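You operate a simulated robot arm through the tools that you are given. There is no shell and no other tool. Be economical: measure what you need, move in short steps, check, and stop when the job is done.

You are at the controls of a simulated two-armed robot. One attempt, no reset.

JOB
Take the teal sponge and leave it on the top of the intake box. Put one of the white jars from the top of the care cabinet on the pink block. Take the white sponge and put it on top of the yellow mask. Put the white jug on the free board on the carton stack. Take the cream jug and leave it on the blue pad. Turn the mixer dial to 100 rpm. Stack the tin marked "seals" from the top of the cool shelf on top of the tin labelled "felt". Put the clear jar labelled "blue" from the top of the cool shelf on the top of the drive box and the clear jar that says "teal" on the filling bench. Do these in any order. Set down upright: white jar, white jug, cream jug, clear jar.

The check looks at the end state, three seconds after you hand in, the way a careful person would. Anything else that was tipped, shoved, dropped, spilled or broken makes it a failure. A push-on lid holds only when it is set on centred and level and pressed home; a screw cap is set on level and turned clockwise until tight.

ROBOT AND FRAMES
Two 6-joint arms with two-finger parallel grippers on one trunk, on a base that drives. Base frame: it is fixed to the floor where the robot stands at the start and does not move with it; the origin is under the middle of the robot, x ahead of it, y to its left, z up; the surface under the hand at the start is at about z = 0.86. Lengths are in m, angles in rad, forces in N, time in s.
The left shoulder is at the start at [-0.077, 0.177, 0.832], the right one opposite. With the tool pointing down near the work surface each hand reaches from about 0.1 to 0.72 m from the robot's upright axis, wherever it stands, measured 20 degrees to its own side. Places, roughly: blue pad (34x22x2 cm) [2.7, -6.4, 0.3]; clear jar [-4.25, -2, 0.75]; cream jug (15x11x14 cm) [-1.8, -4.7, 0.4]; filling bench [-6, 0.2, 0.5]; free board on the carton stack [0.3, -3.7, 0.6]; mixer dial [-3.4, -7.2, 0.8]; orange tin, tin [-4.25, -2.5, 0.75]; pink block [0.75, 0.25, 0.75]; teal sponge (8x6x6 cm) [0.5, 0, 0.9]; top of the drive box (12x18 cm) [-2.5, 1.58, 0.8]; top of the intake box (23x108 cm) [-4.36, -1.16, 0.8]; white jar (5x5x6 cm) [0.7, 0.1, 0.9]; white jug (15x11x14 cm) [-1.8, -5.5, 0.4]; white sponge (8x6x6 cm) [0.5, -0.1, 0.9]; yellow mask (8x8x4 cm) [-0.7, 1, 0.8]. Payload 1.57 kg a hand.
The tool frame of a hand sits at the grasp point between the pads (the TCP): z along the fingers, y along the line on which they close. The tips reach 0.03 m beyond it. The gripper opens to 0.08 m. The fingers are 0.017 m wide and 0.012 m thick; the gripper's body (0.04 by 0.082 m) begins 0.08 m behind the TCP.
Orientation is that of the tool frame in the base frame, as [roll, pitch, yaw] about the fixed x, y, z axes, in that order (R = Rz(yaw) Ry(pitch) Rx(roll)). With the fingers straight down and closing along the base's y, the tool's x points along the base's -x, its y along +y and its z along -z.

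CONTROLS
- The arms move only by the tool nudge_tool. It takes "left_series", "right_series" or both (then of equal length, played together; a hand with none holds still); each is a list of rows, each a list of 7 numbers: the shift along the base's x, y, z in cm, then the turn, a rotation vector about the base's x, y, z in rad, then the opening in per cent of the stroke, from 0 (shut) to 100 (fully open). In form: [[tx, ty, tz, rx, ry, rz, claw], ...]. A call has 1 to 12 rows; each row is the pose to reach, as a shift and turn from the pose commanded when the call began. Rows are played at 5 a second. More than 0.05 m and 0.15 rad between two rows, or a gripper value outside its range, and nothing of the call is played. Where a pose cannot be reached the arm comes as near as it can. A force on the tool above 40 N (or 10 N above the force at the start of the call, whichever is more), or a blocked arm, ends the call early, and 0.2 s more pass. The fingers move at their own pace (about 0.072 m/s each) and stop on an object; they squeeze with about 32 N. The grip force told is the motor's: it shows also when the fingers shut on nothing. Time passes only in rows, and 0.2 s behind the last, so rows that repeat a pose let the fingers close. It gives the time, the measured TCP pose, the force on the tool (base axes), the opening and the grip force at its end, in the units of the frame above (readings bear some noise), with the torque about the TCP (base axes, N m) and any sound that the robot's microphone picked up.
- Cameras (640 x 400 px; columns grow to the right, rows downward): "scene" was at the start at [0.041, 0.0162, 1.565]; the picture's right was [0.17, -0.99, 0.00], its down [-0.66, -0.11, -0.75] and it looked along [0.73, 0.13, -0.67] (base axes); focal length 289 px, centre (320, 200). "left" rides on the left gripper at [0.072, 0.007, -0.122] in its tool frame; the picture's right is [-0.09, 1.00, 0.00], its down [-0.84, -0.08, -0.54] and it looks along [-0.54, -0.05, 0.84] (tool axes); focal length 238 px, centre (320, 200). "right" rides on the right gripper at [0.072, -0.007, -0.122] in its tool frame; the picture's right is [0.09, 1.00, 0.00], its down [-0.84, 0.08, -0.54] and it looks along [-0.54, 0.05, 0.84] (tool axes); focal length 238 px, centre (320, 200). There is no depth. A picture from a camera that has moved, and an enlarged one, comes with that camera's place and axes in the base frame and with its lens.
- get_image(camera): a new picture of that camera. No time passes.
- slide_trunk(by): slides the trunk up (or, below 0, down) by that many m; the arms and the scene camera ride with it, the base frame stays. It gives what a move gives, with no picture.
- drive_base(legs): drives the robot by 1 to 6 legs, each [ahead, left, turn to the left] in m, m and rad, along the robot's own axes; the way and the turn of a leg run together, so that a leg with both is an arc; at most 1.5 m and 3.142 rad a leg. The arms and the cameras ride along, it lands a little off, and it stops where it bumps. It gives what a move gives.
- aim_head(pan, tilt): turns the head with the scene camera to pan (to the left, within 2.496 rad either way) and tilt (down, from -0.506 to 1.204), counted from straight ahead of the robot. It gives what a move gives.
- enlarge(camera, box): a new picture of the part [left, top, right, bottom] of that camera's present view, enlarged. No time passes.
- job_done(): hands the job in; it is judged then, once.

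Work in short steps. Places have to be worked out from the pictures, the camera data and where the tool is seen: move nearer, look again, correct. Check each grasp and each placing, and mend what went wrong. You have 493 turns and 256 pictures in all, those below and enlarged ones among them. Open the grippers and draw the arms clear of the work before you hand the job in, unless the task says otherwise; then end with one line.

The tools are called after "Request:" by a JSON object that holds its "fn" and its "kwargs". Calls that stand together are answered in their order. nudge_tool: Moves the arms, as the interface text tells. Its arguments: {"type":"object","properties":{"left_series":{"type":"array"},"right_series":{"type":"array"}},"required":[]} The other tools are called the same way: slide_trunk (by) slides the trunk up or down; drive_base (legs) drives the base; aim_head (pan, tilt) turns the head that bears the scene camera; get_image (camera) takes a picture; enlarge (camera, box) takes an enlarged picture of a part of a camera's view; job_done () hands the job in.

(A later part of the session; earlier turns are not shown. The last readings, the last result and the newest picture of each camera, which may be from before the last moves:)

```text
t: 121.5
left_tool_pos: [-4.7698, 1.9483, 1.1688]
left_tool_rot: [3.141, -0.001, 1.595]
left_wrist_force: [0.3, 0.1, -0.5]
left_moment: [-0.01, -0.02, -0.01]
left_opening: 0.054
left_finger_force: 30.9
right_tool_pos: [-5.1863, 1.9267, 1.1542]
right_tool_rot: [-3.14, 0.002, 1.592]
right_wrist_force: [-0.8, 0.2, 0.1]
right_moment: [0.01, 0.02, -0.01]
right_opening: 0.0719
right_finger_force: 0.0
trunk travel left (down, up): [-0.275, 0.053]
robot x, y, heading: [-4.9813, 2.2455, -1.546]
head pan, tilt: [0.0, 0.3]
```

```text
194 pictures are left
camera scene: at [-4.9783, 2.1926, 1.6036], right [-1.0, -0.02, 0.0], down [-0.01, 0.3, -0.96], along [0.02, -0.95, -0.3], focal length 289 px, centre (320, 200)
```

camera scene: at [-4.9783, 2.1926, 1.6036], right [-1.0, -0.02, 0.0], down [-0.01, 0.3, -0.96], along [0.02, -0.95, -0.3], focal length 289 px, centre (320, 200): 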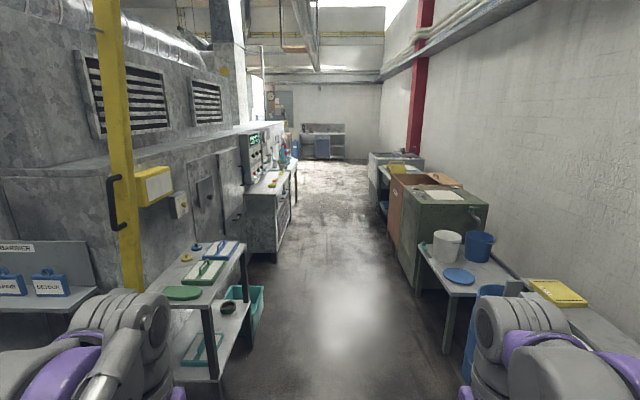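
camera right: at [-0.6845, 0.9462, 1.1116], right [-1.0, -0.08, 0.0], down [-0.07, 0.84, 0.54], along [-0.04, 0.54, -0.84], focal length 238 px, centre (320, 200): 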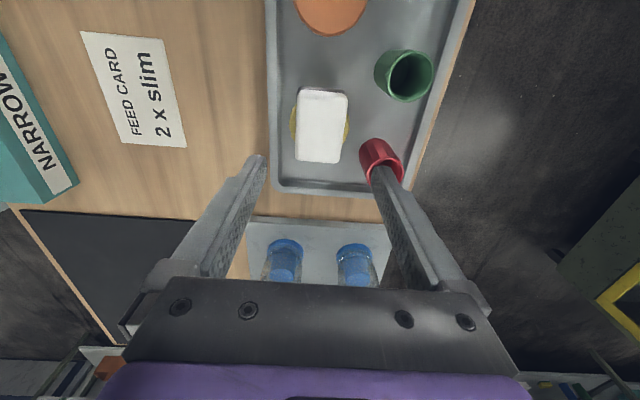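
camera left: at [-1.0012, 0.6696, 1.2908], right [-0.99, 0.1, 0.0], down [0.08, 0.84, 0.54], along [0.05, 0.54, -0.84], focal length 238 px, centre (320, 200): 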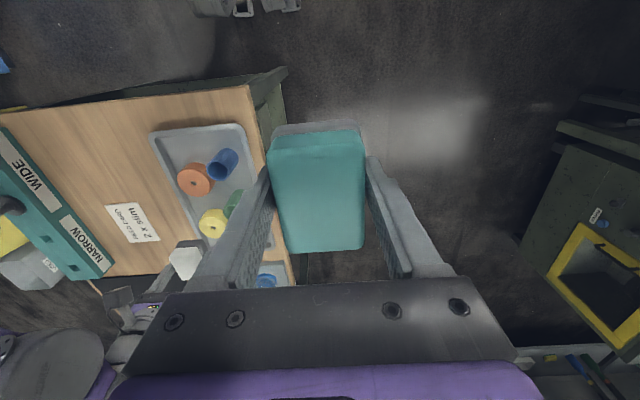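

Filling bench is on the right side beyond the gate. Drive south down the aisle, look midway.

Request:
{"fn": "drive_base", "kwargs": {"legs": [[0, -0.08, -0.025], [1.5, 0, 0]]}}

Request:
{"fn": "aim_head", "kwargs": {"pan": -0.7, "tilt": 0.6}}

Request:
{"fn": "get_image", "kwargs": {"camera": "scene"}}

Request:
{"fn": "aim_head", "kwargs": {"pan": 0.4, "tilt": 0.4}}

Request:
{"fn": "get_image", "kwargs": {"camera": "scene"}}

```text
t: 130.0
left_tool_pos: [-4.8666, 0.4344, 1.1682]
left_tool_rot: [-3.141, 0.001, 1.563]
left_wrist_force: [-0.3, -0.3, -1.3]
left_moment: [-0.02, -0.02, -0.01]
left_opening: 0.0541
left_finger_force: 31.8
right_tool_pos: [-5.2836, 0.4253, 1.1556]
right_tool_rot: [-3.141, 0.003, 1.565]
right_wrist_force: [0.0, 0.0, 0.0]
right_moment: [0.06, 0.01, 0.0]
right_opening: 0.0719
right_finger_force: 0.0
trunk travel left (down, up): [-0.275, 0.053]
robot x, y, heading: [-5.0646, 0.7338, -1.577]
head pan, tilt: [0.0, 0.3]
```

```text
t: 131.0
left_tool_pos: [-4.8662, 0.4346, 1.1672]
left_tool_rot: [-3.141, 0.0, 1.564]
left_wrist_force: [-0.9, -0.2, -0.3]
left_moment: [0.0, -0.04, 0.0]
left_opening: 0.054
left_finger_force: 31.6
right_tool_pos: [-5.2831, 0.4241, 1.1546]
right_tool_rot: [3.141, 0.002, 1.564]
right_wrist_force: [-0.2, -0.6, 0.2]
right_moment: [0.02, 0.0, -0.01]
right_opening: 0.0718
right_finger_force: 0.0
trunk travel left (down, up): [-0.275, 0.053]
robot x, y, heading: [-5.0637, 0.735, -1.574]
head pan, tilt: [-0.7, 0.6]
```

```text
193 pictures are left
camera scene: at [-5.1238, 0.7102, 1.5762], right [-0.76, 0.65, 0.0], down [0.37, 0.43, -0.83], along [-0.54, -0.63, -0.56], focal length 289 px, centre (320, 200)
```

scene: 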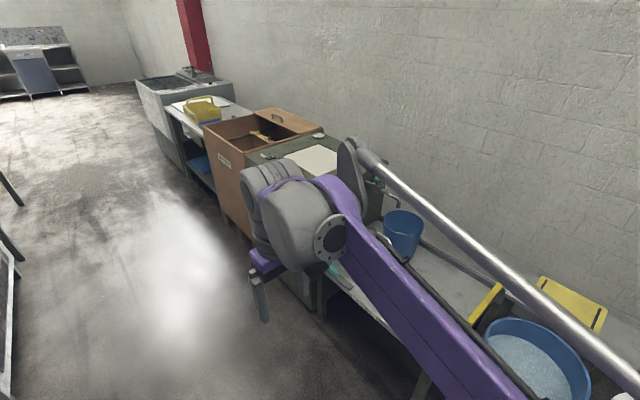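

```text
t: 132.4
left_tool_pos: [-4.8654, 0.4357, 1.1682]
left_tool_rot: [3.141, -0.001, 1.564]
left_wrist_force: [0.2, 0.2, -0.7]
left_moment: [0.01, -0.01, 0.0]
left_opening: 0.054
left_finger_force: 32.1
right_tool_pos: [-5.2828, 0.4245, 1.155]
right_tool_rot: [3.141, 0.002, 1.562]
right_wrist_force: [-0.2, 0.5, 0.2]
right_moment: [-0.03, 0.03, -0.02]
right_opening: 0.072
right_finger_force: 0.1
trunk travel left (down, up): [-0.275, 0.053]
robot x, y, heading: [-5.0651, 0.7341, -1.581]
head pan, tilt: [0.4, 0.4]
```

```text
192 pictures are left
camera scene: at [-5.031, 0.6918, 1.5943], right [-0.92, -0.38, 0.0], down [-0.15, 0.36, -0.92], along [0.35, -0.85, -0.39], focal length 289 px, centre (320, 200)
```

scene: 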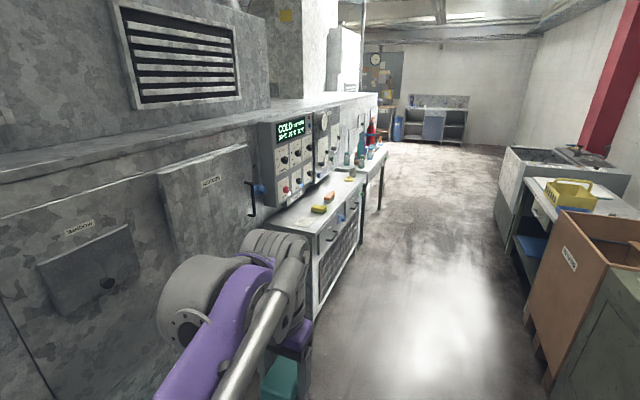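

The box with yellow/orange sponges to the left ahead is probably the intake box; the shelf beyond it the cool shelf. Drive on.

Request:
{"fn": "drive_base", "kwargs": {"legs": [[1.3, 0, 0]]}}

Request:
{"fn": "aim_head", "kwargs": {"pan": 0.9, "tilt": 0.5}}

Request:
{"fn": "get_image", "kwargs": {"camera": "scene"}}

Request:
{"fn": "aim_head", "kwargs": {"pan": -0.8, "tilt": 0.5}}

Request:
{"fn": "get_image", "kwargs": {"camera": "scene"}}

```text
t: 138.8
left_tool_pos: [-4.8871, -0.8564, 1.1695]
left_tool_rot: [-3.14, -0.001, 1.551]
left_wrist_force: [0.1, 0.5, -0.3]
left_moment: [-0.01, -0.02, 0.03]
left_opening: 0.0538
left_finger_force: 31.7
right_tool_pos: [-5.3058, -0.8629, 1.1538]
right_tool_rot: [-3.141, 0.001, 1.549]
right_wrist_force: [0.4, -1.1, -0.9]
right_moment: [0.01, 0.02, 0.03]
right_opening: 0.0719
right_finger_force: 0.0
trunk travel left (down, up): [-0.275, 0.053]
robot x, y, heading: [-5.0824, -0.5548, -1.593]
head pan, tilt: [0.4, 0.4]
```

```text
t: 139.8
left_tool_pos: [-4.887, -0.8558, 1.1695]
left_tool_rot: [-3.141, 0.0, 1.552]
left_wrist_force: [0.4, -0.2, -0.6]
left_moment: [-0.02, -0.02, 0.01]
left_opening: 0.054
left_finger_force: 31.8
right_tool_pos: [-5.3048, -0.8618, 1.1542]
right_tool_rot: [3.141, 0.002, 1.55]
right_wrist_force: [-0.4, 0.8, -0.1]
right_moment: [-0.01, 0.01, 0.01]
right_opening: 0.0718
right_finger_force: 0.1
trunk travel left (down, up): [-0.275, 0.053]
robot x, y, heading: [-5.0853, -0.5549, -1.585]
head pan, tilt: [0.901, 0.499]
```

```text
191 pictures are left
camera scene: at [-5.013, -0.5694, 1.5852], right [-0.64, -0.77, 0.0], down [-0.37, 0.3, -0.88], along [0.68, -0.56, -0.48], focal length 289 px, centre (320, 200)
```

scene: 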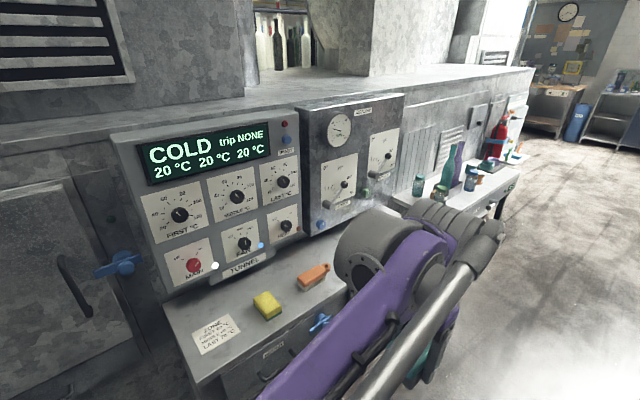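

```text
t: 141.5
left_tool_pos: [-4.8876, -0.856, 1.1682]
left_tool_rot: [3.142, 0.002, 1.55]
left_wrist_force: [-0.6, -0.3, 0.2]
left_moment: [0.02, -0.03, -0.03]
left_opening: 0.0541
left_finger_force: 31.6
right_tool_pos: [-5.3052, -0.8622, 1.1543]
right_tool_rot: [3.141, 0.0, 1.549]
right_wrist_force: [-0.5, -0.4, -0.2]
right_moment: [-0.04, -0.01, -0.02]
right_opening: 0.0717
right_finger_force: 0.0
trunk travel left (down, up): [-0.275, 0.053]
robot x, y, heading: [-5.0843, -0.5536, -1.589]
head pan, tilt: [-0.799, 0.499]
```

```text
190 pictures are left
camera scene: at [-5.1496, -0.5737, 1.5852], right [-0.68, 0.73, 0.0], down [0.35, 0.33, -0.88], along [-0.64, -0.6, -0.48], focal length 289 px, centre (320, 200)
```

scene: 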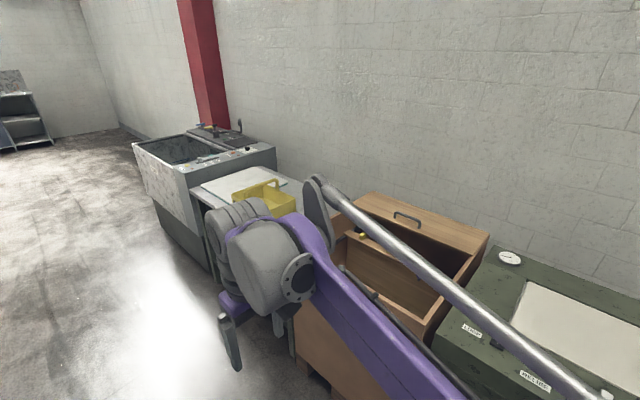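

Intake-box top has free room around y ≈ −1.35. Drive 0.9 m ahead and turn left to face the box.

Request:
{"fn": "drive_base", "kwargs": {"legs": [[0.95, 0, 0], [0, 0, 1.59]]}}

Request:
{"fn": "aim_head", "kwargs": {"pan": 0.0, "tilt": 0.7}}

Request:
{"fn": "get_image", "kwargs": {"camera": "scene"}}

```text
t: 150.3
left_tool_pos: [-4.8008, -1.288, 1.1684]
left_tool_rot: [3.141, 0.0, -3.116]
left_wrist_force: [0.2, 0.1, -1.4]
left_moment: [0.01, 0.01, 0.01]
left_opening: 0.0538
left_finger_force: 32.1
right_tool_pos: [-4.7781, -1.7041, 1.1552]
right_tool_rot: [-3.141, 0.003, -3.114]
right_wrist_force: [-0.2, 0.0, -0.1]
right_moment: [0.0, 0.0, 0.02]
right_opening: 0.0721
right_finger_force: 0.1
trunk travel left (down, up): [-0.275, 0.053]
robot x, y, heading: [-5.0973, -1.5021, 0.026]
head pan, tilt: [-0.799, 0.499]
```

```text
t: 151.4
left_tool_pos: [-4.8024, -1.2879, 1.1686]
left_tool_rot: [3.141, 0.0, -3.117]
left_wrist_force: [0.5, 0.5, -0.5]
left_moment: [0.03, -0.02, 0.03]
left_opening: 0.0539
left_finger_force: 32.4
right_tool_pos: [-4.777, -1.7043, 1.1552]
right_tool_rot: [3.141, 0.001, -3.115]
right_wrist_force: [-0.4, 0.7, -0.5]
right_moment: [0.02, -0.01, -0.01]
right_opening: 0.0722
right_finger_force: 0.0
trunk travel left (down, up): [-0.275, 0.053]
robot x, y, heading: [-5.0946, -1.4972, 0.026]
head pan, tilt: [0.0, 0.7]
```

```text
189 pictures are left
camera scene: at [-5.051, -1.4946, 1.5675], right [0.03, -1.0, 0.0], down [-0.64, -0.02, -0.77], along [0.76, 0.02, -0.64], focal length 289 px, centre (320, 200)
```

scene: 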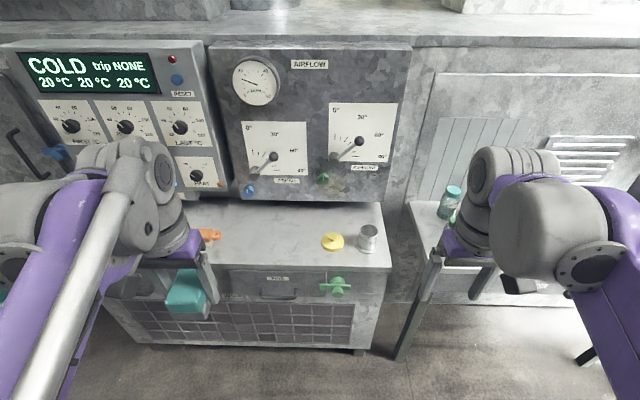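

Free spot between the orange piece and the yellow cap at about (−4.37, −1.28). Drive 0.2 m ahead and check with the left camera.

Request:
{"fn": "drive_base", "kwargs": {"legs": [[0.2, 0, 0]]}}

Request:
{"fn": "get_image", "kwargs": {"camera": "left"}}

Request:
{"fn": "get_image", "kwargs": {"camera": "right"}}

Request:
{"fn": "get_image", "kwargs": {"camera": "scene"}}

```text
t: 153.1
left_tool_pos: [-4.6003, -1.2827, 1.1695]
left_tool_rot: [-3.142, 0.0, -3.115]
left_wrist_force: [0.4, -0.6, -1.1]
left_moment: [0.02, 0.01, -0.01]
left_opening: 0.0539
left_finger_force: 32.1
right_tool_pos: [-4.5771, -1.6987, 1.1551]
right_tool_rot: [3.14, 0.001, -3.114]
right_wrist_force: [0.8, 0.5, -0.3]
right_moment: [0.0, 0.01, 0.0]
right_opening: 0.0723
right_finger_force: 0.1
trunk travel left (down, up): [-0.275, 0.053]
robot x, y, heading: [-4.8974, -1.4921, 0.026]
head pan, tilt: [0.0, 0.7]
```

```text
188 pictures are left
camera left: at [-4.6722, -1.2788, 1.2907], right [0.07, 1.0, 0.0], down [0.84, -0.06, 0.54], along [0.54, -0.04, -0.84], focal length 238 px, centre (320, 200)
```

left: 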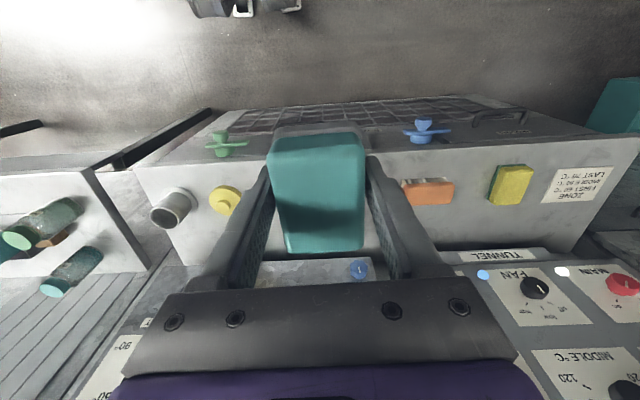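

```text
187 pictures are left
camera right: at [-4.6477, -1.7083, 1.277], right [-0.12, 0.99, 0.0], down [0.83, 0.1, 0.54], along [0.54, 0.06, -0.84], focal length 238 px, centre (320, 200)
```

right: 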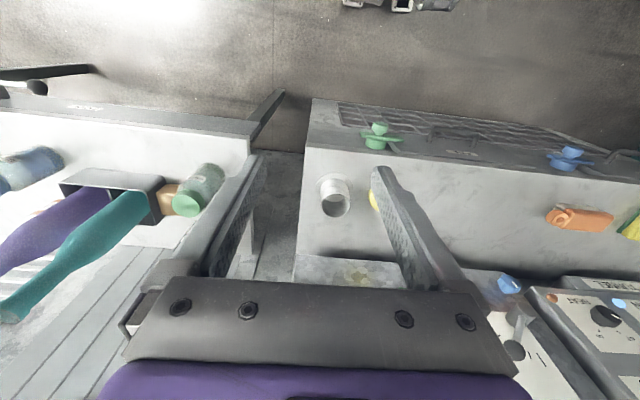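

```text
186 pictures are left
camera scene: at [-4.85, -1.4893, 1.5674], right [0.03, -1.0, 0.0], down [-0.64, -0.02, -0.77], along [0.76, 0.02, -0.64], focal length 289 px, centre (320, 200)
```

scene: 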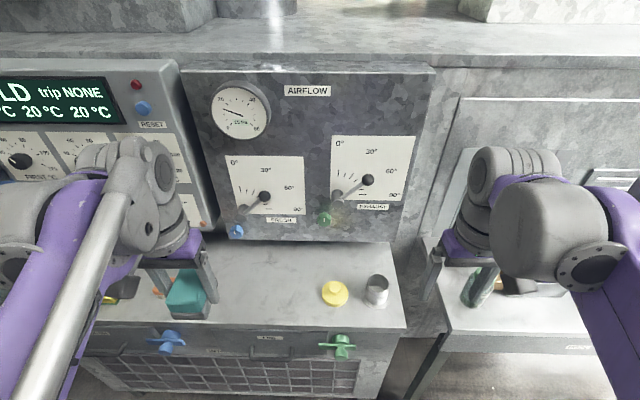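

Target (−4.395, −1.23), staying clear of the levers. Move over and down to z 0.90.

Request:
{"fn": "nudge_tool", "kwargs": {"left_series": [[4, 1.2, -2, 0, 0, 0, 30], [8, 2.4, -4, 0, 0, 0, 30], [12, 3.6, -6, 0, 0, 0, 30], [16, 4.8, -8, 0, 0, 0, 30], [20.5, 5.3, -10, 0, 0, 0, 30], [20.5, 5.3, -14.5, 0, 0, 0, 30], [20.5, 5.3, -19, 0, 0, 0, 30], [20.5, 5.3, -23.5, 0, 0, 0, 30], [20.5, 5.3, -26.5, 0, 0, 0, 30]]}}

Request:
{"fn": "get_image", "kwargs": {"camera": "left"}}

Request:
{"fn": "get_image", "kwargs": {"camera": "scene"}}

```text
t: 155.1
left_tool_pos: [-4.397, -1.2299, 0.9026]
left_tool_rot: [3.141, -0.001, -3.116]
left_wrist_force: [0.2, 0.6, -0.9]
left_moment: [-0.01, 0.0, 0.02]
left_opening: 0.0541
left_finger_force: 32.1
right_tool_pos: [-4.5777, -1.6997, 1.1554]
right_tool_rot: [3.14, 0.001, -3.116]
right_wrist_force: [-0.7, -0.7, 0.8]
right_moment: [0.01, -0.01, 0.03]
right_opening: 0.0719
right_finger_force: 0.1
trunk travel left (down, up): [-0.275, 0.053]
robot x, y, heading: [-4.8946, -1.4905, 0.023]
head pan, tilt: [0.0, 0.7]
```

```text
185 pictures are left
camera left: at [-4.4685, -1.2258, 1.0255], right [0.07, 1.0, 0.0], down [0.84, -0.06, 0.54], along [0.54, -0.04, -0.84], focal length 238 px, centre (320, 200)
```

left: 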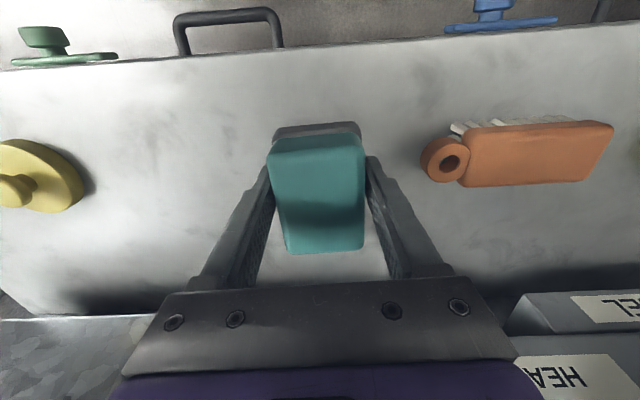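

```text
184 pictures are left
camera scene: at [-4.8498, -1.4892, 1.5675], right [0.03, -1.0, 0.0], down [-0.64, -0.02, -0.76], along [0.76, 0.02, -0.64], focal length 289 px, centre (320, 200)
```

scene: 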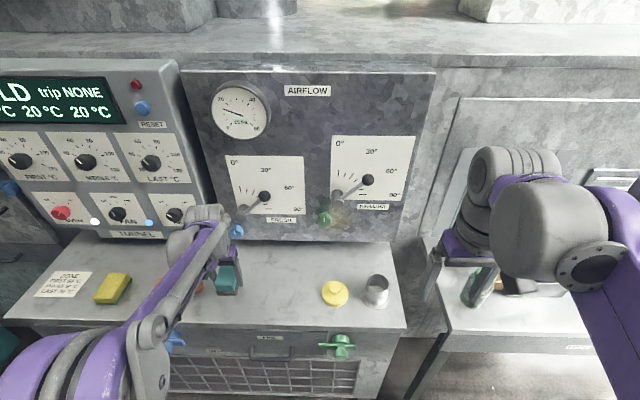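

Good spot. Lower until contact.

Request:
{"fn": "nudge_tool", "kwargs": {"left_series": [[0, 0, -2, 0, 0, 0, 30], [0, 0, -4, 0, 0, 0, 30], [0, 0, -5, 0, 0, 0, 30], [0, 0, -5.5, 0, 0, 0, 30], [0, 0, -6, 0, 0, 0, 30], [0, 0, -6.4, 0, 0, 0, 30], [0, 0, -6.8, 0, 0, 0, 30]]}}

```text
t: 156.7
left_tool_pos: [-4.396, -1.2297, 0.8363]
left_tool_rot: [-3.142, 0.002, -3.116]
left_wrist_force: [2.7, 1.2, 19.2]
left_moment: [-0.05, -0.27, 0.02]
left_opening: 0.0539
left_finger_force: 32.3
right_tool_pos: [-4.5781, -1.6992, 1.155]
right_tool_rot: [3.141, 0.004, -3.116]
right_wrist_force: [-0.2, 0.0, -0.2]
right_moment: [0.02, 0.02, 0.01]
right_opening: 0.0722
right_finger_force: 0.0
trunk travel left (down, up): [-0.275, 0.053]
robot x, y, heading: [-4.8937, -1.4948, 0.023]
head pan, tilt: [0.0, 0.7]
```

Contact. Release, rise and retract the left hand.

Request:
{"fn": "nudge_tool", "kwargs": {"left_series": [[0, 0, 0.2, 0, 0, 0, 30], [0, 0, 0.2, 0, 0, 0, 95], [0, 0, 0.2, 0, 0, 0, 95], [0, 0, 4.5, 0, 0, 0, 95], [0, 0, 9, 0, 0, 0, 95], [0, 0, 13.5, 0, 0, 0, 95], [-3, -1, 17, 0, 0, 0, 95], [-6, -2, 20.5, 0, 0, 0, 95], [-9, -3, 24, 0, 0, 0, 95], [-13, -4, 27, 0, 0, 0, 95], [-17, -5, 29, 0, 0, 0, 95], [-20, -5.3, 32, 0, 0, 0, 95]]}}

Request:
{"fn": "get_image", "kwargs": {"camera": "left"}}

Request:
{"fn": "aim_head", "kwargs": {"pan": -0.7, "tilt": 0.6}}

Request:
{"fn": "get_image", "kwargs": {"camera": "scene"}}

```text
refused: row 10 steps farther than a row can; nothing moved
```

```text
183 pictures are left
camera left: at [-4.4676, -1.226, 0.9583], right [0.07, 1.0, 0.0], down [0.84, -0.06, 0.54], along [0.54, -0.04, -0.84], focal length 238 px, centre (320, 200)
```

left: 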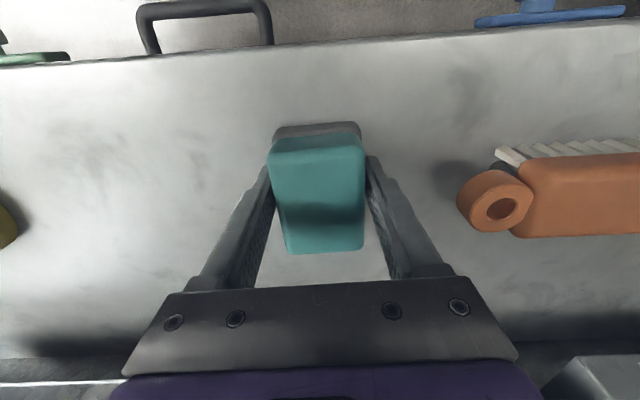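

```text
t: 157.7
left_tool_pos: [-4.3962, -1.2285, 0.8358]
left_tool_rot: [3.141, 0.002, -3.115]
left_wrist_force: [10.5, 3.9, 35.8]
left_moment: [0.07, -0.29, 0.0]
left_opening: 0.0539
left_finger_force: 32.0
right_tool_pos: [-4.5782, -1.6997, 1.1559]
right_tool_rot: [3.142, 0.003, -3.114]
right_wrist_force: [0.1, -0.8, 0.1]
right_moment: [0.03, 0.01, 0.01]
right_opening: 0.0721
right_finger_force: 0.1
trunk travel left (down, up): [-0.275, 0.053]
robot x, y, heading: [-4.8901, -1.4915, 0.026]
head pan, tilt: [-0.7, 0.6]
```

```text
182 pictures are left
camera scene: at [-4.8676, -1.5477, 1.5763], right [-0.62, -0.78, 0.0], down [-0.44, 0.35, -0.83], along [0.65, -0.51, -0.56], focal length 289 px, centre (320, 200)
```

scene: 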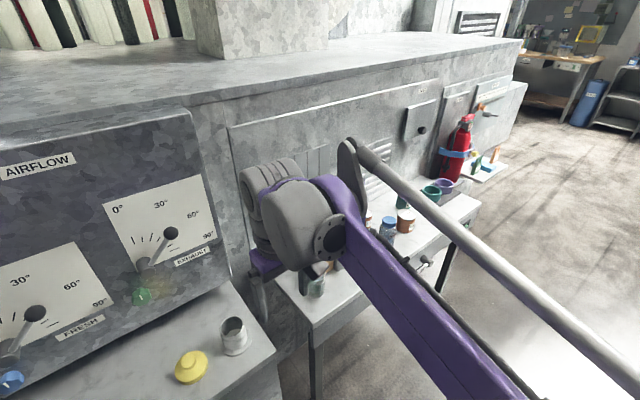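

Nothing moved; resend with shorter steps.

Request:
{"fn": "nudge_tool", "kwargs": {"left_series": [[0, 0, 0.3, 0, 0, 0, 30], [0, 0, 0.3, 0, 0, 0, 95], [0, 0, 0.3, 0, 0, 0, 95], [0, 0, 4.5, 0, 0, 0, 95], [0, 0, 9, 0, 0, 0, 95], [0, 0, 13.5, 0, 0, 0, 95], [-3, -1, 16, 0, 0, 0, 95], [-6, -2, 19, 0, 0, 0, 95], [-9, -3, 22, 0, 0, 0, 95], [-12, -4, 25, 0, 0, 0, 95], [-15, -5, 28, 0, 0, 0, 95], [-18, -5.3, 31, 0, 0, 0, 95]]}}

Request:
{"fn": "get_image", "kwargs": {"camera": "left"}}

```text
t: 160.3
left_tool_pos: [-4.5774, -1.2824, 1.1444]
left_tool_rot: [3.141, 0.001, -3.116]
left_wrist_force: [0.6, -0.2, 0.2]
left_moment: [0.0, 0.0, 0.0]
left_opening: 0.0759
left_finger_force: 0.1
right_tool_pos: [-4.5779, -1.6997, 1.1545]
right_tool_rot: [-3.141, 0.003, -3.115]
right_wrist_force: [0.7, -0.9, -0.2]
right_moment: [0.02, -0.05, 0.01]
right_opening: 0.0717
right_finger_force: 0.0
trunk travel left (down, up): [-0.275, 0.053]
robot x, y, heading: [-4.8926, -1.4941, 0.031]
head pan, tilt: [-0.7, 0.6]
```

```text
181 pictures are left
camera left: at [-4.6491, -1.28, 1.2673], right [0.07, 1.0, 0.0], down [0.84, -0.06, 0.54], along [0.54, -0.04, -0.84], focal length 238 px, centre (320, 200)
```

left: 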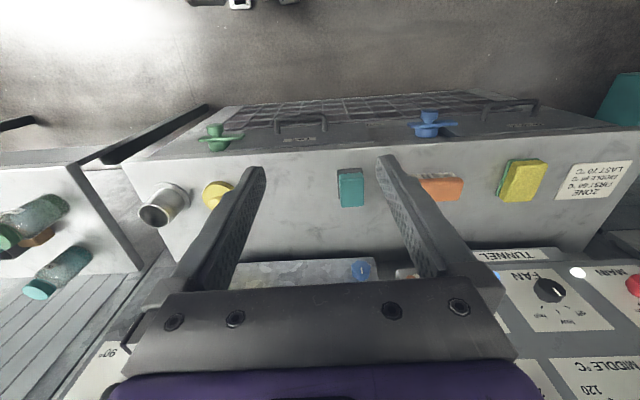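

Teal sponge sits on the intake box. Back off slightly and slide south to face the cool shelf.

Request:
{"fn": "drive_base", "kwargs": {"legs": [[-0.2, 0, -0.028], [0, -0.8, 0]]}}

Request:
{"fn": "aim_head", "kwargs": {"pan": 0.0, "tilt": 0.65}}

Request:
{"fn": "get_image", "kwargs": {"camera": "scene"}}

Request:
{"fn": "enlarge", "kwargs": {"camera": "scene", "box": [160, 160, 480, 360]}}

```text
t: 168.8
left_tool_pos: [-4.7725, -2.0779, 1.1438]
left_tool_rot: [3.14, 0.0, -3.14]
left_wrist_force: [0.3, -0.3, 0.0]
left_moment: [0.01, -0.04, -0.03]
left_opening: 0.0761
left_finger_force: 0.2
right_tool_pos: [-4.7827, -2.4931, 1.155]
right_tool_rot: [3.142, 0.001, -3.14]
right_wrist_force: [-0.2, 0.4, 0.1]
right_moment: [0.0, 0.0, 0.02]
right_opening: 0.0721
right_finger_force: 0.0
trunk travel left (down, up): [-0.275, 0.053]
robot x, y, heading: [-5.094, -2.2808, 0.003]
head pan, tilt: [-0.7, 0.6]
```

```text
t: 169.9
left_tool_pos: [-4.7715, -2.0778, 1.1453]
left_tool_rot: [3.142, 0.0, -3.14]
left_wrist_force: [-0.9, -0.7, 0.0]
left_moment: [-0.01, -0.01, -0.03]
left_opening: 0.076
left_finger_force: 0.1
right_tool_pos: [-4.7825, -2.494, 1.1536]
right_tool_rot: [-3.141, 0.001, -3.14]
right_wrist_force: [-1.0, -0.6, -0.4]
right_moment: [-0.04, -0.04, -0.03]
right_opening: 0.0718
right_finger_force: 0.0
trunk travel left (down, up): [-0.275, 0.053]
robot x, y, heading: [-5.09, -2.2807, 0.002]
head pan, tilt: [0.0, 0.649]
```

```text
180 pictures are left
camera scene: at [-5.0488, -2.2768, 1.5719], right [0.0, -1.0, 0.0], down [-0.6, 0.0, -0.8], along [0.8, 0.0, -0.6], focal length 289 px, centre (320, 200)
```

scene: 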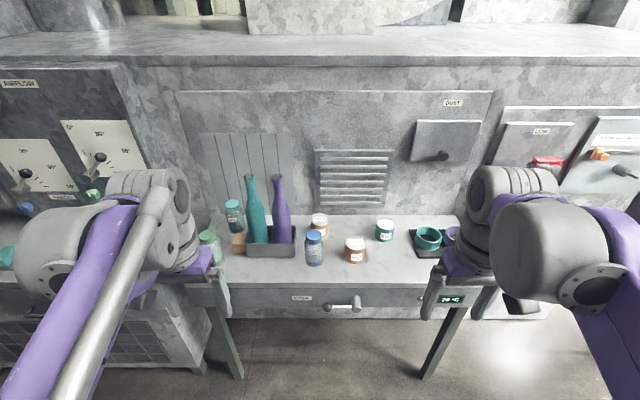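

```text
2.00 times, centred on (320, 260) of scene
camera zoom: at [-5.0488, -2.2768, 1.5719], right [0.0, -1.0, 0.0], down [-0.6, 0.0, -0.8], along [0.8, 0.0, -0.6], focal length 579 px, centre (320, 80)
```

zoom: 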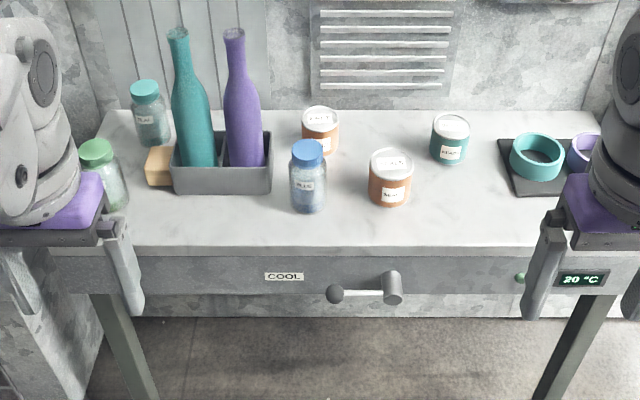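

Jars and tins visible. Drive 0.2 m closer and read the labels.

Request:
{"fn": "drive_base", "kwargs": {"legs": [[0.2, 0, 0]]}}

Request:
{"fn": "enlarge", "kwargs": {"camera": "scene", "box": [290, 210, 450, 310]}}

Request:
{"fn": "enlarge", "kwargs": {"camera": "scene", "box": [190, 190, 350, 290]}}

Request:
{"fn": "get_image", "kwargs": {"camera": "right"}}

Request:
{"fn": "get_image", "kwargs": {"camera": "left"}}

```text
t: 171.5
left_tool_pos: [-4.5755, -2.0749, 1.1446]
left_tool_rot: [3.14, 0.0, -3.134]
left_wrist_force: [0.4, -0.3, -0.4]
left_moment: [0.0, 0.03, -0.03]
left_opening: 0.0762
left_finger_force: 0.0
right_tool_pos: [-4.5848, -2.4905, 1.1548]
right_tool_rot: [3.14, 0.001, -3.134]
right_wrist_force: [0.2, 0.9, -0.3]
right_moment: [0.01, 0.03, -0.03]
right_opening: 0.0721
right_finger_force: 0.0
trunk travel left (down, up): [-0.275, 0.053]
robot x, y, heading: [-4.897, -2.2769, 0.006]
head pan, tilt: [0.0, 0.649]
```

```text
4.00 times, centred on (370, 260) of scene
camera zoom: at [-4.8517, -2.2756, 1.5718], right [0.01, -1.0, 0.0], down [-0.6, 0.0, -0.8], along [0.8, 0.01, -0.6], focal length 1157 px, centre (120, -40)
```

zoom: 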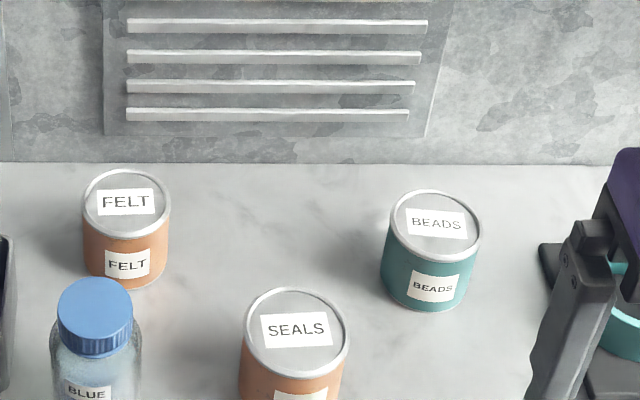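

```text
4.00 times, centred on (270, 240) of scene
camera zoom: at [-4.8517, -2.2756, 1.5718], right [0.01, -1.0, 0.0], down [-0.6, 0.0, -0.8], along [0.8, 0.01, -0.6], focal length 1157 px, centre (520, 40)
```

zoom: 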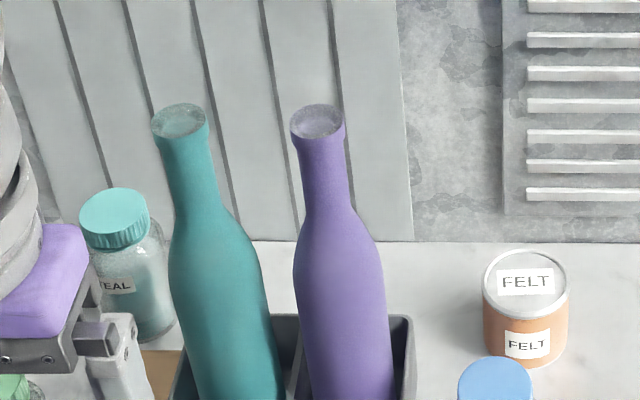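

```text
176 pictures are left
camera right: at [-4.6555, -2.4984, 1.277], right [-0.1, 1.0, 0.0], down [0.84, 0.08, 0.54], along [0.54, 0.05, -0.84], focal length 238 px, centre (320, 200)
```

right: 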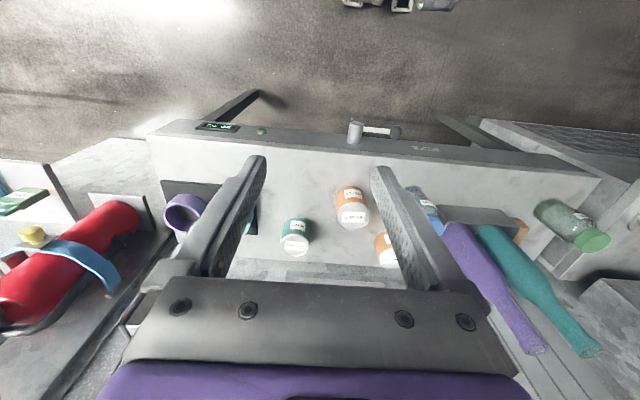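

```text
175 pictures are left
camera left: at [-4.6471, -2.07, 1.2668], right [0.09, 1.0, 0.0], down [0.84, -0.07, 0.54], along [0.54, -0.05, -0.84], focal length 238 px, centre (320, 200)
```

left: 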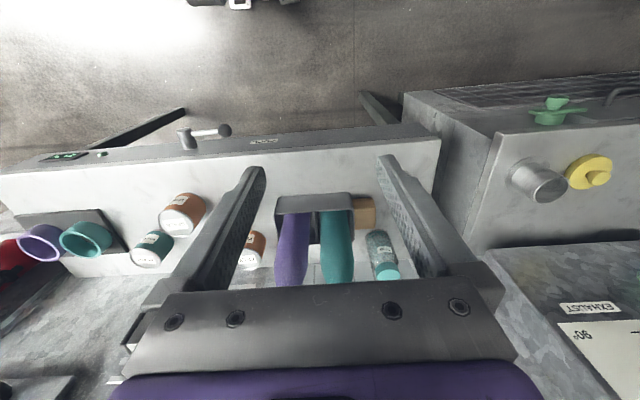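

Labels read: "FELT" (back orange), "SEALS" (front orange), "BEADS", jar "BLUE", jar "TEAL" behind the bottles. Tin diameter is near 7.5 cm, so centring must be precise. Move 0.1 m closer and bring the right hand over the SEALS tin at (−4.333, −2.398).

Request:
{"fn": "drive_base", "kwargs": {"legs": [[0.1, 0, 0]]}}

Request:
{"fn": "nudge_tool", "kwargs": {"right_series": [[3, 2, -2, 0, 0, 0, 100], [6, 4, -4, 0, 0, 0, 100], [9, 6, -6, 0, 0, 0, 100], [12, 8, -8, 0, 0, 0, 100], [15, 9.2, -11, 0, 0, 0, 100], [15, 9.2, -15, 0, 0, 0, 100]]}}

Request:
{"fn": "get_image", "kwargs": {"camera": "right"}}

Request:
{"fn": "get_image", "kwargs": {"camera": "scene"}}

```text
t: 172.6
left_tool_pos: [-4.4765, -2.074, 1.1441]
left_tool_rot: [3.14, 0.001, -3.135]
left_wrist_force: [0.0, -0.8, -0.3]
left_moment: [-0.04, 0.02, 0.01]
left_opening: 0.0761
left_finger_force: 0.0
right_tool_pos: [-4.4859, -2.4896, 1.1544]
right_tool_rot: [-3.141, 0.003, -3.133]
right_wrist_force: [0.4, 1.0, 0.4]
right_moment: [-0.02, 0.0, 0.01]
right_opening: 0.0718
right_finger_force: 0.0
trunk travel left (down, up): [-0.275, 0.053]
robot x, y, heading: [-4.7973, -2.2784, 0.005]
head pan, tilt: [0.0, 0.649]
```

```text
t: 174.0
left_tool_pos: [-4.4771, -2.0753, 1.1446]
left_tool_rot: [3.141, 0.001, -3.135]
left_wrist_force: [0.1, -0.4, -0.6]
left_moment: [0.0, -0.01, -0.03]
left_opening: 0.0762
left_finger_force: 0.0
right_tool_pos: [-4.3351, -2.396, 1.0034]
right_tool_rot: [-3.14, 0.002, -3.134]
right_wrist_force: [-0.5, 0.1, 0.2]
right_moment: [0.0, -0.02, 0.0]
right_opening: 0.0799
right_finger_force: 0.0
trunk travel left (down, up): [-0.275, 0.053]
robot x, y, heading: [-4.7992, -2.2766, 0.008]
head pan, tilt: [0.0, 0.649]
```

```text
174 pictures are left
camera right: at [-4.4058, -2.4044, 1.1258], right [-0.1, 1.0, 0.0], down [0.83, 0.08, 0.54], along [0.54, 0.05, -0.84], focal length 238 px, centre (320, 200)
```

right: 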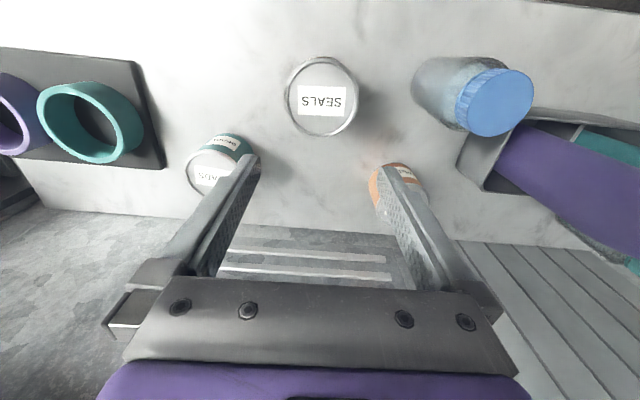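

```text
173 pictures are left
camera scene: at [-4.7531, -2.2751, 1.5718], right [0.01, -1.0, 0.0], down [-0.6, 0.0, -0.8], along [0.8, 0.01, -0.6], focal length 289 px, centre (320, 200)
```

scene: 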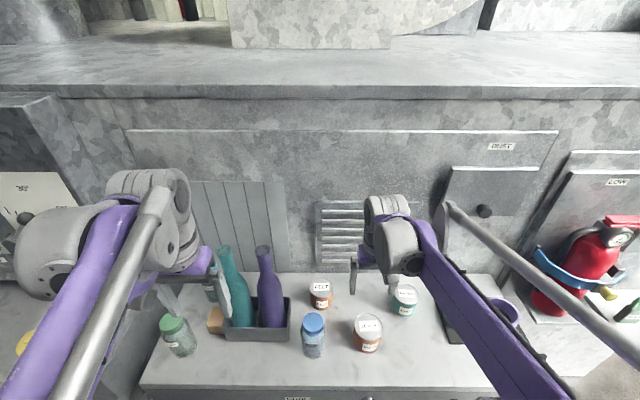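

Enlarge to measure the SEALS lid's size and position.

Request:
{"fn": "enlarge", "kwargs": {"camera": "right", "box": [240, 40, 400, 140]}}

Request:
{"fn": "nudge_tool", "kwargs": {"right_series": [[-2, 0, -4, 0, 0, 0, 100], [-2, 0, -8, 0, 0, 0, 100]]}}

Request:
{"fn": "get_image", "kwargs": {"camera": "right"}}

Request:
{"fn": "enlarge", "kwargs": {"camera": "scene", "box": [290, 260, 450, 360]}}

```text
4.00 times, centred on (320, 90) of right
camera zoom: at [-4.4058, -2.4044, 1.1258], right [-0.1, 1.0, 0.0], down [0.83, 0.08, 0.54], along [0.54, 0.05, -0.84], focal length 953 px, centre (320, 640)
```

zoom: 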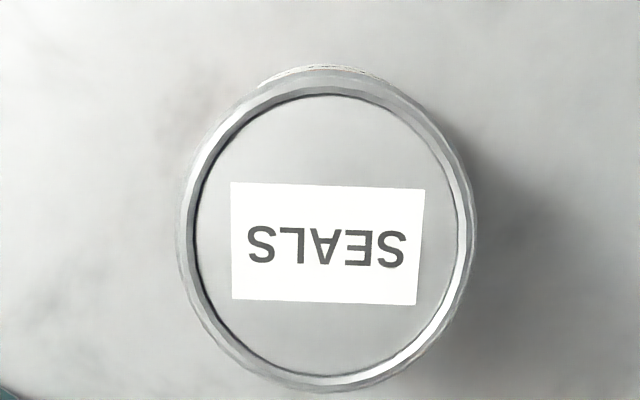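

```text
t: 174.6
left_tool_pos: [-4.476, -2.0742, 1.1449]
left_tool_rot: [3.141, -0.003, -3.134]
left_wrist_force: [0.4, 0.2, -0.3]
left_moment: [-0.01, -0.03, 0.01]
left_opening: 0.0758
left_finger_force: 0.0
right_tool_pos: [-4.3545, -2.396, 0.9246]
right_tool_rot: [3.14, 0.001, -3.134]
right_wrist_force: [-0.3, -0.1, 0.4]
right_moment: [0.01, 0.01, 0.01]
right_opening: 0.0798
right_finger_force: 0.2
trunk travel left (down, up): [-0.275, 0.053]
robot x, y, heading: [-4.7984, -2.2778, 0.004]
head pan, tilt: [0.0, 0.649]
```

```text
171 pictures are left
camera right: at [-4.4261, -2.4041, 1.0463], right [-0.1, 1.0, 0.0], down [0.84, 0.08, 0.54], along [0.54, 0.05, -0.84], focal length 238 px, centre (320, 200)
```

right: 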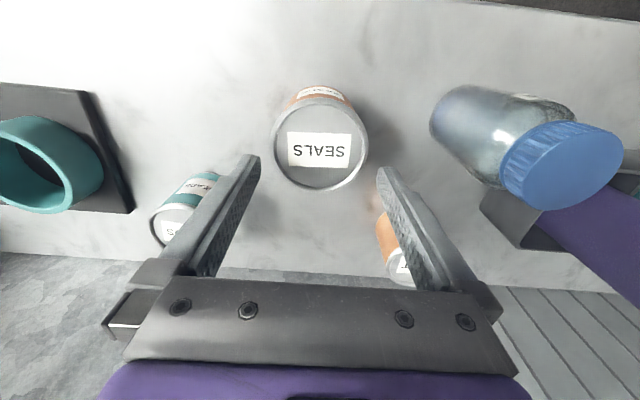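

```text
4.00 times, centred on (370, 310) of scene
camera zoom: at [-4.7515, -2.2749, 1.5718], right [0.01, -1.0, 0.0], down [-0.61, 0.0, -0.8], along [0.8, 0.01, -0.61], focal length 1157 px, centre (120, -240)
```

zoom: 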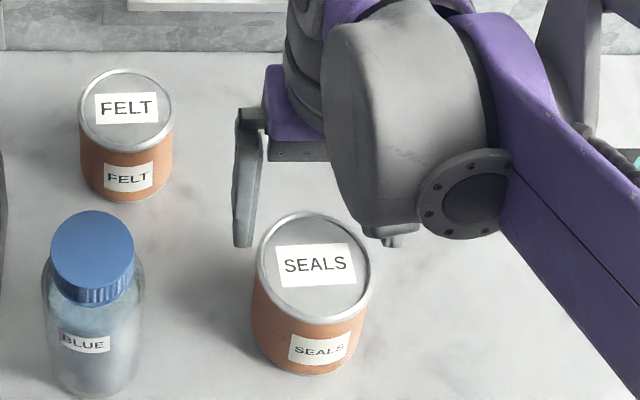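

Triangulated lid: centre (−4.357, −2.397), top z ≈ 0.854, diameter ≈ 7.8 cm – only about 1 mm per side. Lower until the tips are just above the lid and check the gaps.

Request:
{"fn": "nudge_tool", "kwargs": {"right_series": [[-0.2, 0, -1.5, 0, 0, 0, 100], [-0.2, 0, -3, 0, 0, 0, 100]]}}

Request:
{"fn": "enlarge", "kwargs": {"camera": "right", "box": [220, 100, 420, 225]}}

Request:
{"fn": "enlarge", "kwargs": {"camera": "scene", "box": [330, 270, 410, 320]}}

```text
t: 175.2
left_tool_pos: [-4.4776, -2.0741, 1.1448]
left_tool_rot: [-3.141, 0.0, -3.135]
left_wrist_force: [0.3, -0.1, -0.4]
left_moment: [-0.03, -0.04, 0.0]
left_opening: 0.0761
left_finger_force: 0.0
right_tool_pos: [-4.3573, -2.3978, 0.8955]
right_tool_rot: [3.141, 0.003, -3.135]
right_wrist_force: [0.3, -0.1, 0.4]
right_moment: [0.02, -0.05, 0.01]
right_opening: 0.08
right_finger_force: 0.0
trunk travel left (down, up): [-0.275, 0.053]
robot x, y, heading: [-4.7979, -2.2753, 0.008]
head pan, tilt: [0.0, 0.649]
```

```text
3.20 times, centred on (320, 162) of right
camera zoom: at [-4.4284, -2.4061, 1.017], right [-0.1, 1.0, 0.0], down [0.84, 0.08, 0.54], along [0.54, 0.05, -0.84], focal length 763 px, centre (320, 320)
```

zoom: 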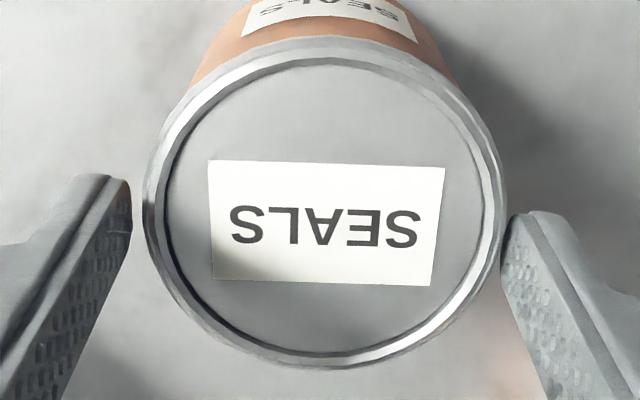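

```text
8.00 times, centred on (370, 295) of scene
camera zoom: at [-4.7524, -2.2749, 1.5719], right [0.01, -1.0, 0.0], down [-0.6, 0.0, -0.8], along [0.8, 0.01, -0.6], focal length 2314 px, centre (-80, -560)
```

zoom: 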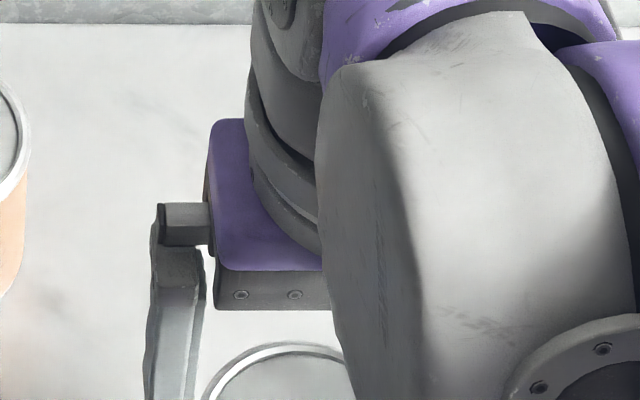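

Gap check: the gripper should shift about +1.5 mm in y and −3 mm in x. Do that and recheck before descending.

Request:
{"fn": "nudge_tool", "kwargs": {"right_series": [[-0.3, 0.15, 0.3, 0, 0, 0, 100], [-0.3, 0.15, 0.3, 0, 0, 0, 100]]}}

Request:
{"fn": "enlarge", "kwargs": {"camera": "right", "box": [220, 100, 420, 225]}}

```text
t: 175.8
left_tool_pos: [-4.4767, -2.0748, 1.1452]
left_tool_rot: [-3.14, 0.001, -3.136]
left_wrist_force: [0.3, 0.3, -0.1]
left_moment: [0.0, 0.0, 0.01]
left_opening: 0.076
left_finger_force: 0.1
right_tool_pos: [-4.3613, -2.3972, 0.8975]
right_tool_rot: [3.141, 0.001, -3.135]
right_wrist_force: [0.0, -0.2, -0.7]
right_moment: [-0.03, 0.01, -0.01]
right_opening: 0.08
right_finger_force: 0.1
trunk travel left (down, up): [-0.275, 0.053]
robot x, y, heading: [-4.798, -2.2753, 0.008]
head pan, tilt: [0.0, 0.649]
```

```text
3.20 times, centred on (320, 162) of right
camera zoom: at [-4.4314, -2.4047, 1.0202], right [-0.1, 1.0, 0.0], down [0.84, 0.08, 0.54], along [0.54, 0.05, -0.84], focal length 763 px, centre (320, 320)
```

zoom: 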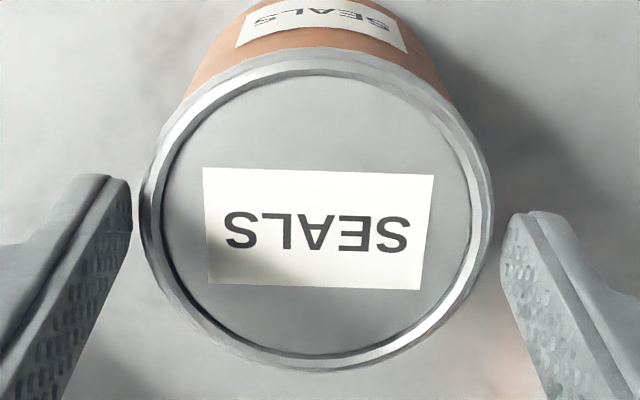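

Centred within half a millimetre. Descend gently 4 cm.

Request:
{"fn": "nudge_tool", "kwargs": {"right_series": [[0, -0.04, -0.5, 0, 0, 0, 100], [0, -0.04, -1, 0, 0, 0, 100], [0, -0.04, -2, 0, 0, 0, 100], [0, -0.04, -3, 0, 0, 0, 100], [0, -0.04, -4, 0, 0, 0, 100]]}}

Request:
{"fn": "get_image", "kwargs": {"camera": "right"}}

```text
t: 177.0
left_tool_pos: [-4.4767, -2.0741, 1.1457]
left_tool_rot: [3.14, 0.0, -3.135]
left_wrist_force: [0.2, 0.1, 0.2]
left_moment: [0.02, 0.01, -0.03]
left_opening: 0.0758
left_finger_force: 0.1
right_tool_pos: [-4.3591, -2.3971, 0.8574]
right_tool_rot: [-3.141, 0.002, -3.133]
right_wrist_force: [0.2, 0.3, -0.7]
right_moment: [0.01, 0.0, 0.03]
right_opening: 0.0799
right_finger_force: 0.2
trunk travel left (down, up): [-0.275, 0.053]
robot x, y, heading: [-4.7972, -2.2758, 0.008]
head pan, tilt: [0.0, 0.649]
```

```text
166 pictures are left
camera right: at [-4.4311, -2.4054, 0.9802], right [-0.1, 1.0, 0.0], down [0.84, 0.08, 0.54], along [0.54, 0.05, -0.84], focal length 238 px, centre (320, 200)
```

right: 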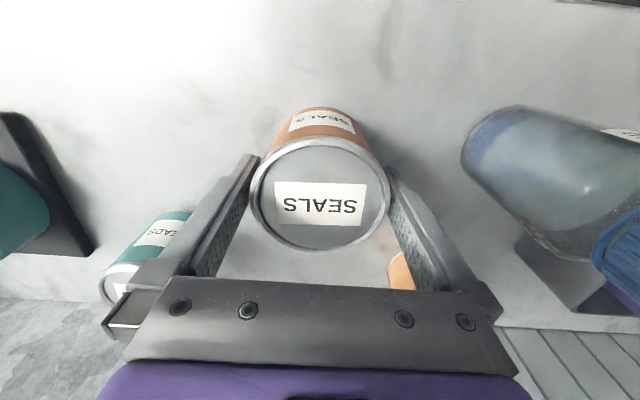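

No contact; tin is between the fingers. Close the grip.

Request:
{"fn": "nudge_tool", "kwargs": {"right_series": [[0, 0, 0, 0, 0, 0, 80], [0, 0, 0, 0, 0, 0, 70], [0, 0, 0, 0, 0, 0, 70]]}}

```text
t: 177.8
left_tool_pos: [-4.4764, -2.0733, 1.1443]
left_tool_rot: [3.141, -0.001, -3.135]
left_wrist_force: [-0.2, 0.3, 0.2]
left_moment: [-0.01, 0.01, -0.02]
left_opening: 0.0761
left_finger_force: 0.0
right_tool_pos: [-4.3602, -2.3977, 0.8567]
right_tool_rot: [3.141, 0.002, -3.135]
right_wrist_force: [-0.4, -0.9, 0.2]
right_moment: [0.06, 0.0, 0.0]
right_opening: 0.0713
right_finger_force: 31.4
trunk travel left (down, up): [-0.275, 0.053]
robot x, y, heading: [-4.7969, -2.2781, 0.006]
head pan, tilt: [0.0, 0.649]
```

Gripped at 7.1 cm. Lift 14 cm and look for the FELT tin in the right camera.

Request:
{"fn": "nudge_tool", "kwargs": {"right_series": [[0, 0, 4, 0, 0, 0, 70], [0, 0, 8, 0, 0, 0, 70], [0, 0, 12, 0, 0, 0, 70], [0, 0, 14, 0, 0, 0, 70]]}}

Request:
{"fn": "get_image", "kwargs": {"camera": "right"}}

Request:
{"fn": "get_image", "kwargs": {"camera": "scene"}}

```text
t: 178.8
left_tool_pos: [-4.4763, -2.074, 1.1438]
left_tool_rot: [-3.141, -0.001, -3.134]
left_wrist_force: [0.3, 0.3, 0.6]
left_moment: [-0.01, 0.02, 0.01]
left_opening: 0.076
left_finger_force: 0.1
right_tool_pos: [-4.3595, -2.3972, 0.999]
right_tool_rot: [3.141, 0.0, -3.134]
right_wrist_force: [0.1, 0.0, -2.5]
right_moment: [0.01, 0.0, 0.03]
right_opening: 0.0713
right_finger_force: 32.5
trunk travel left (down, up): [-0.275, 0.053]
robot x, y, heading: [-4.7974, -2.2778, 0.01]
head pan, tilt: [0.0, 0.649]
```

```text
165 pictures are left
camera right: at [-4.431, -2.4047, 1.1212], right [-0.1, 1.0, 0.0], down [0.84, 0.08, 0.54], along [0.54, 0.05, -0.84], focal length 238 px, centre (320, 200)
```

right: 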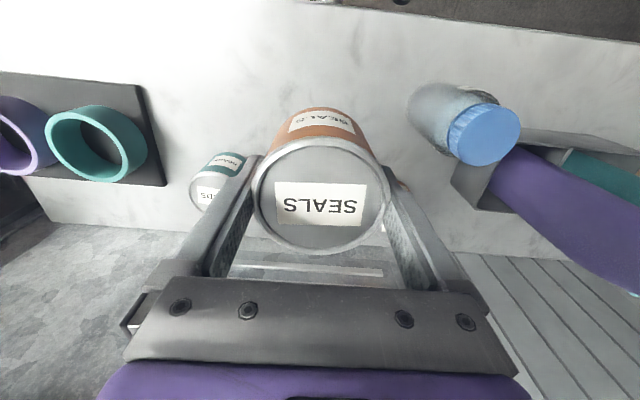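

```text
164 pictures are left
camera scene: at [-4.7527, -2.2749, 1.5718], right [0.01, -1.0, 0.0], down [-0.6, 0.0, -0.8], along [0.8, 0.01, -0.6], focal length 289 px, centre (320, 200)
```

scene: 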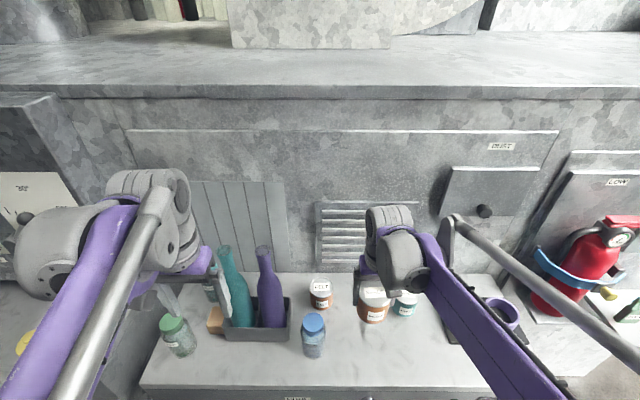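

FELT is hidden behind the finger. Move forward in x so it shows beside the held tin.

Request:
{"fn": "nudge_tool", "kwargs": {"right_series": [[3, -0.7, 1, 0, 0, 0, 70], [6, -1.4, 2, 0, 0, 0, 70], [10, -2, 2, 0, 0, 0, 70]]}}

Request:
{"fn": "get_image", "kwargs": {"camera": "right"}}

```text
t: 179.6
left_tool_pos: [-4.475, -2.0751, 1.144]
left_tool_rot: [-3.141, -0.003, -3.135]
left_wrist_force: [-0.8, 0.2, 0.3]
left_moment: [0.0, 0.01, 0.03]
left_opening: 0.0759
left_finger_force: 0.1
right_tool_pos: [-4.2564, -2.4167, 1.0185]
right_tool_rot: [-3.141, 0.0, -3.135]
right_wrist_force: [-0.1, 0.6, -2.5]
right_moment: [-0.01, 0.02, -0.02]
right_opening: 0.0709
right_finger_force: 32.0
trunk travel left (down, up): [-0.275, 0.053]
robot x, y, heading: [-4.798, -2.278, 0.007]
head pan, tilt: [0.0, 0.649]
```

```text
163 pictures are left
camera right: at [-4.3283, -2.4246, 1.1402], right [-0.1, 1.0, 0.0], down [0.84, 0.08, 0.54], along [0.54, 0.05, -0.84], focal length 238 px, centre (320, 200)
```

right: 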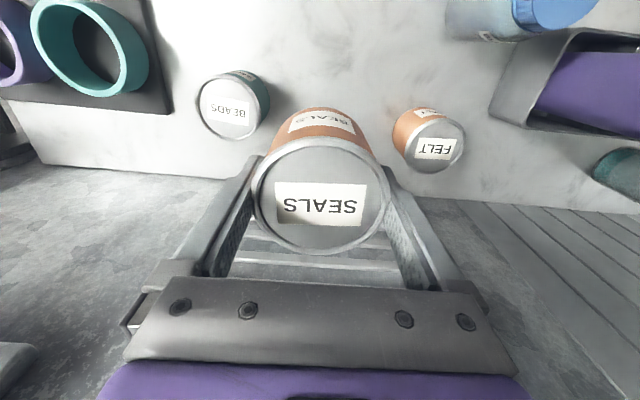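

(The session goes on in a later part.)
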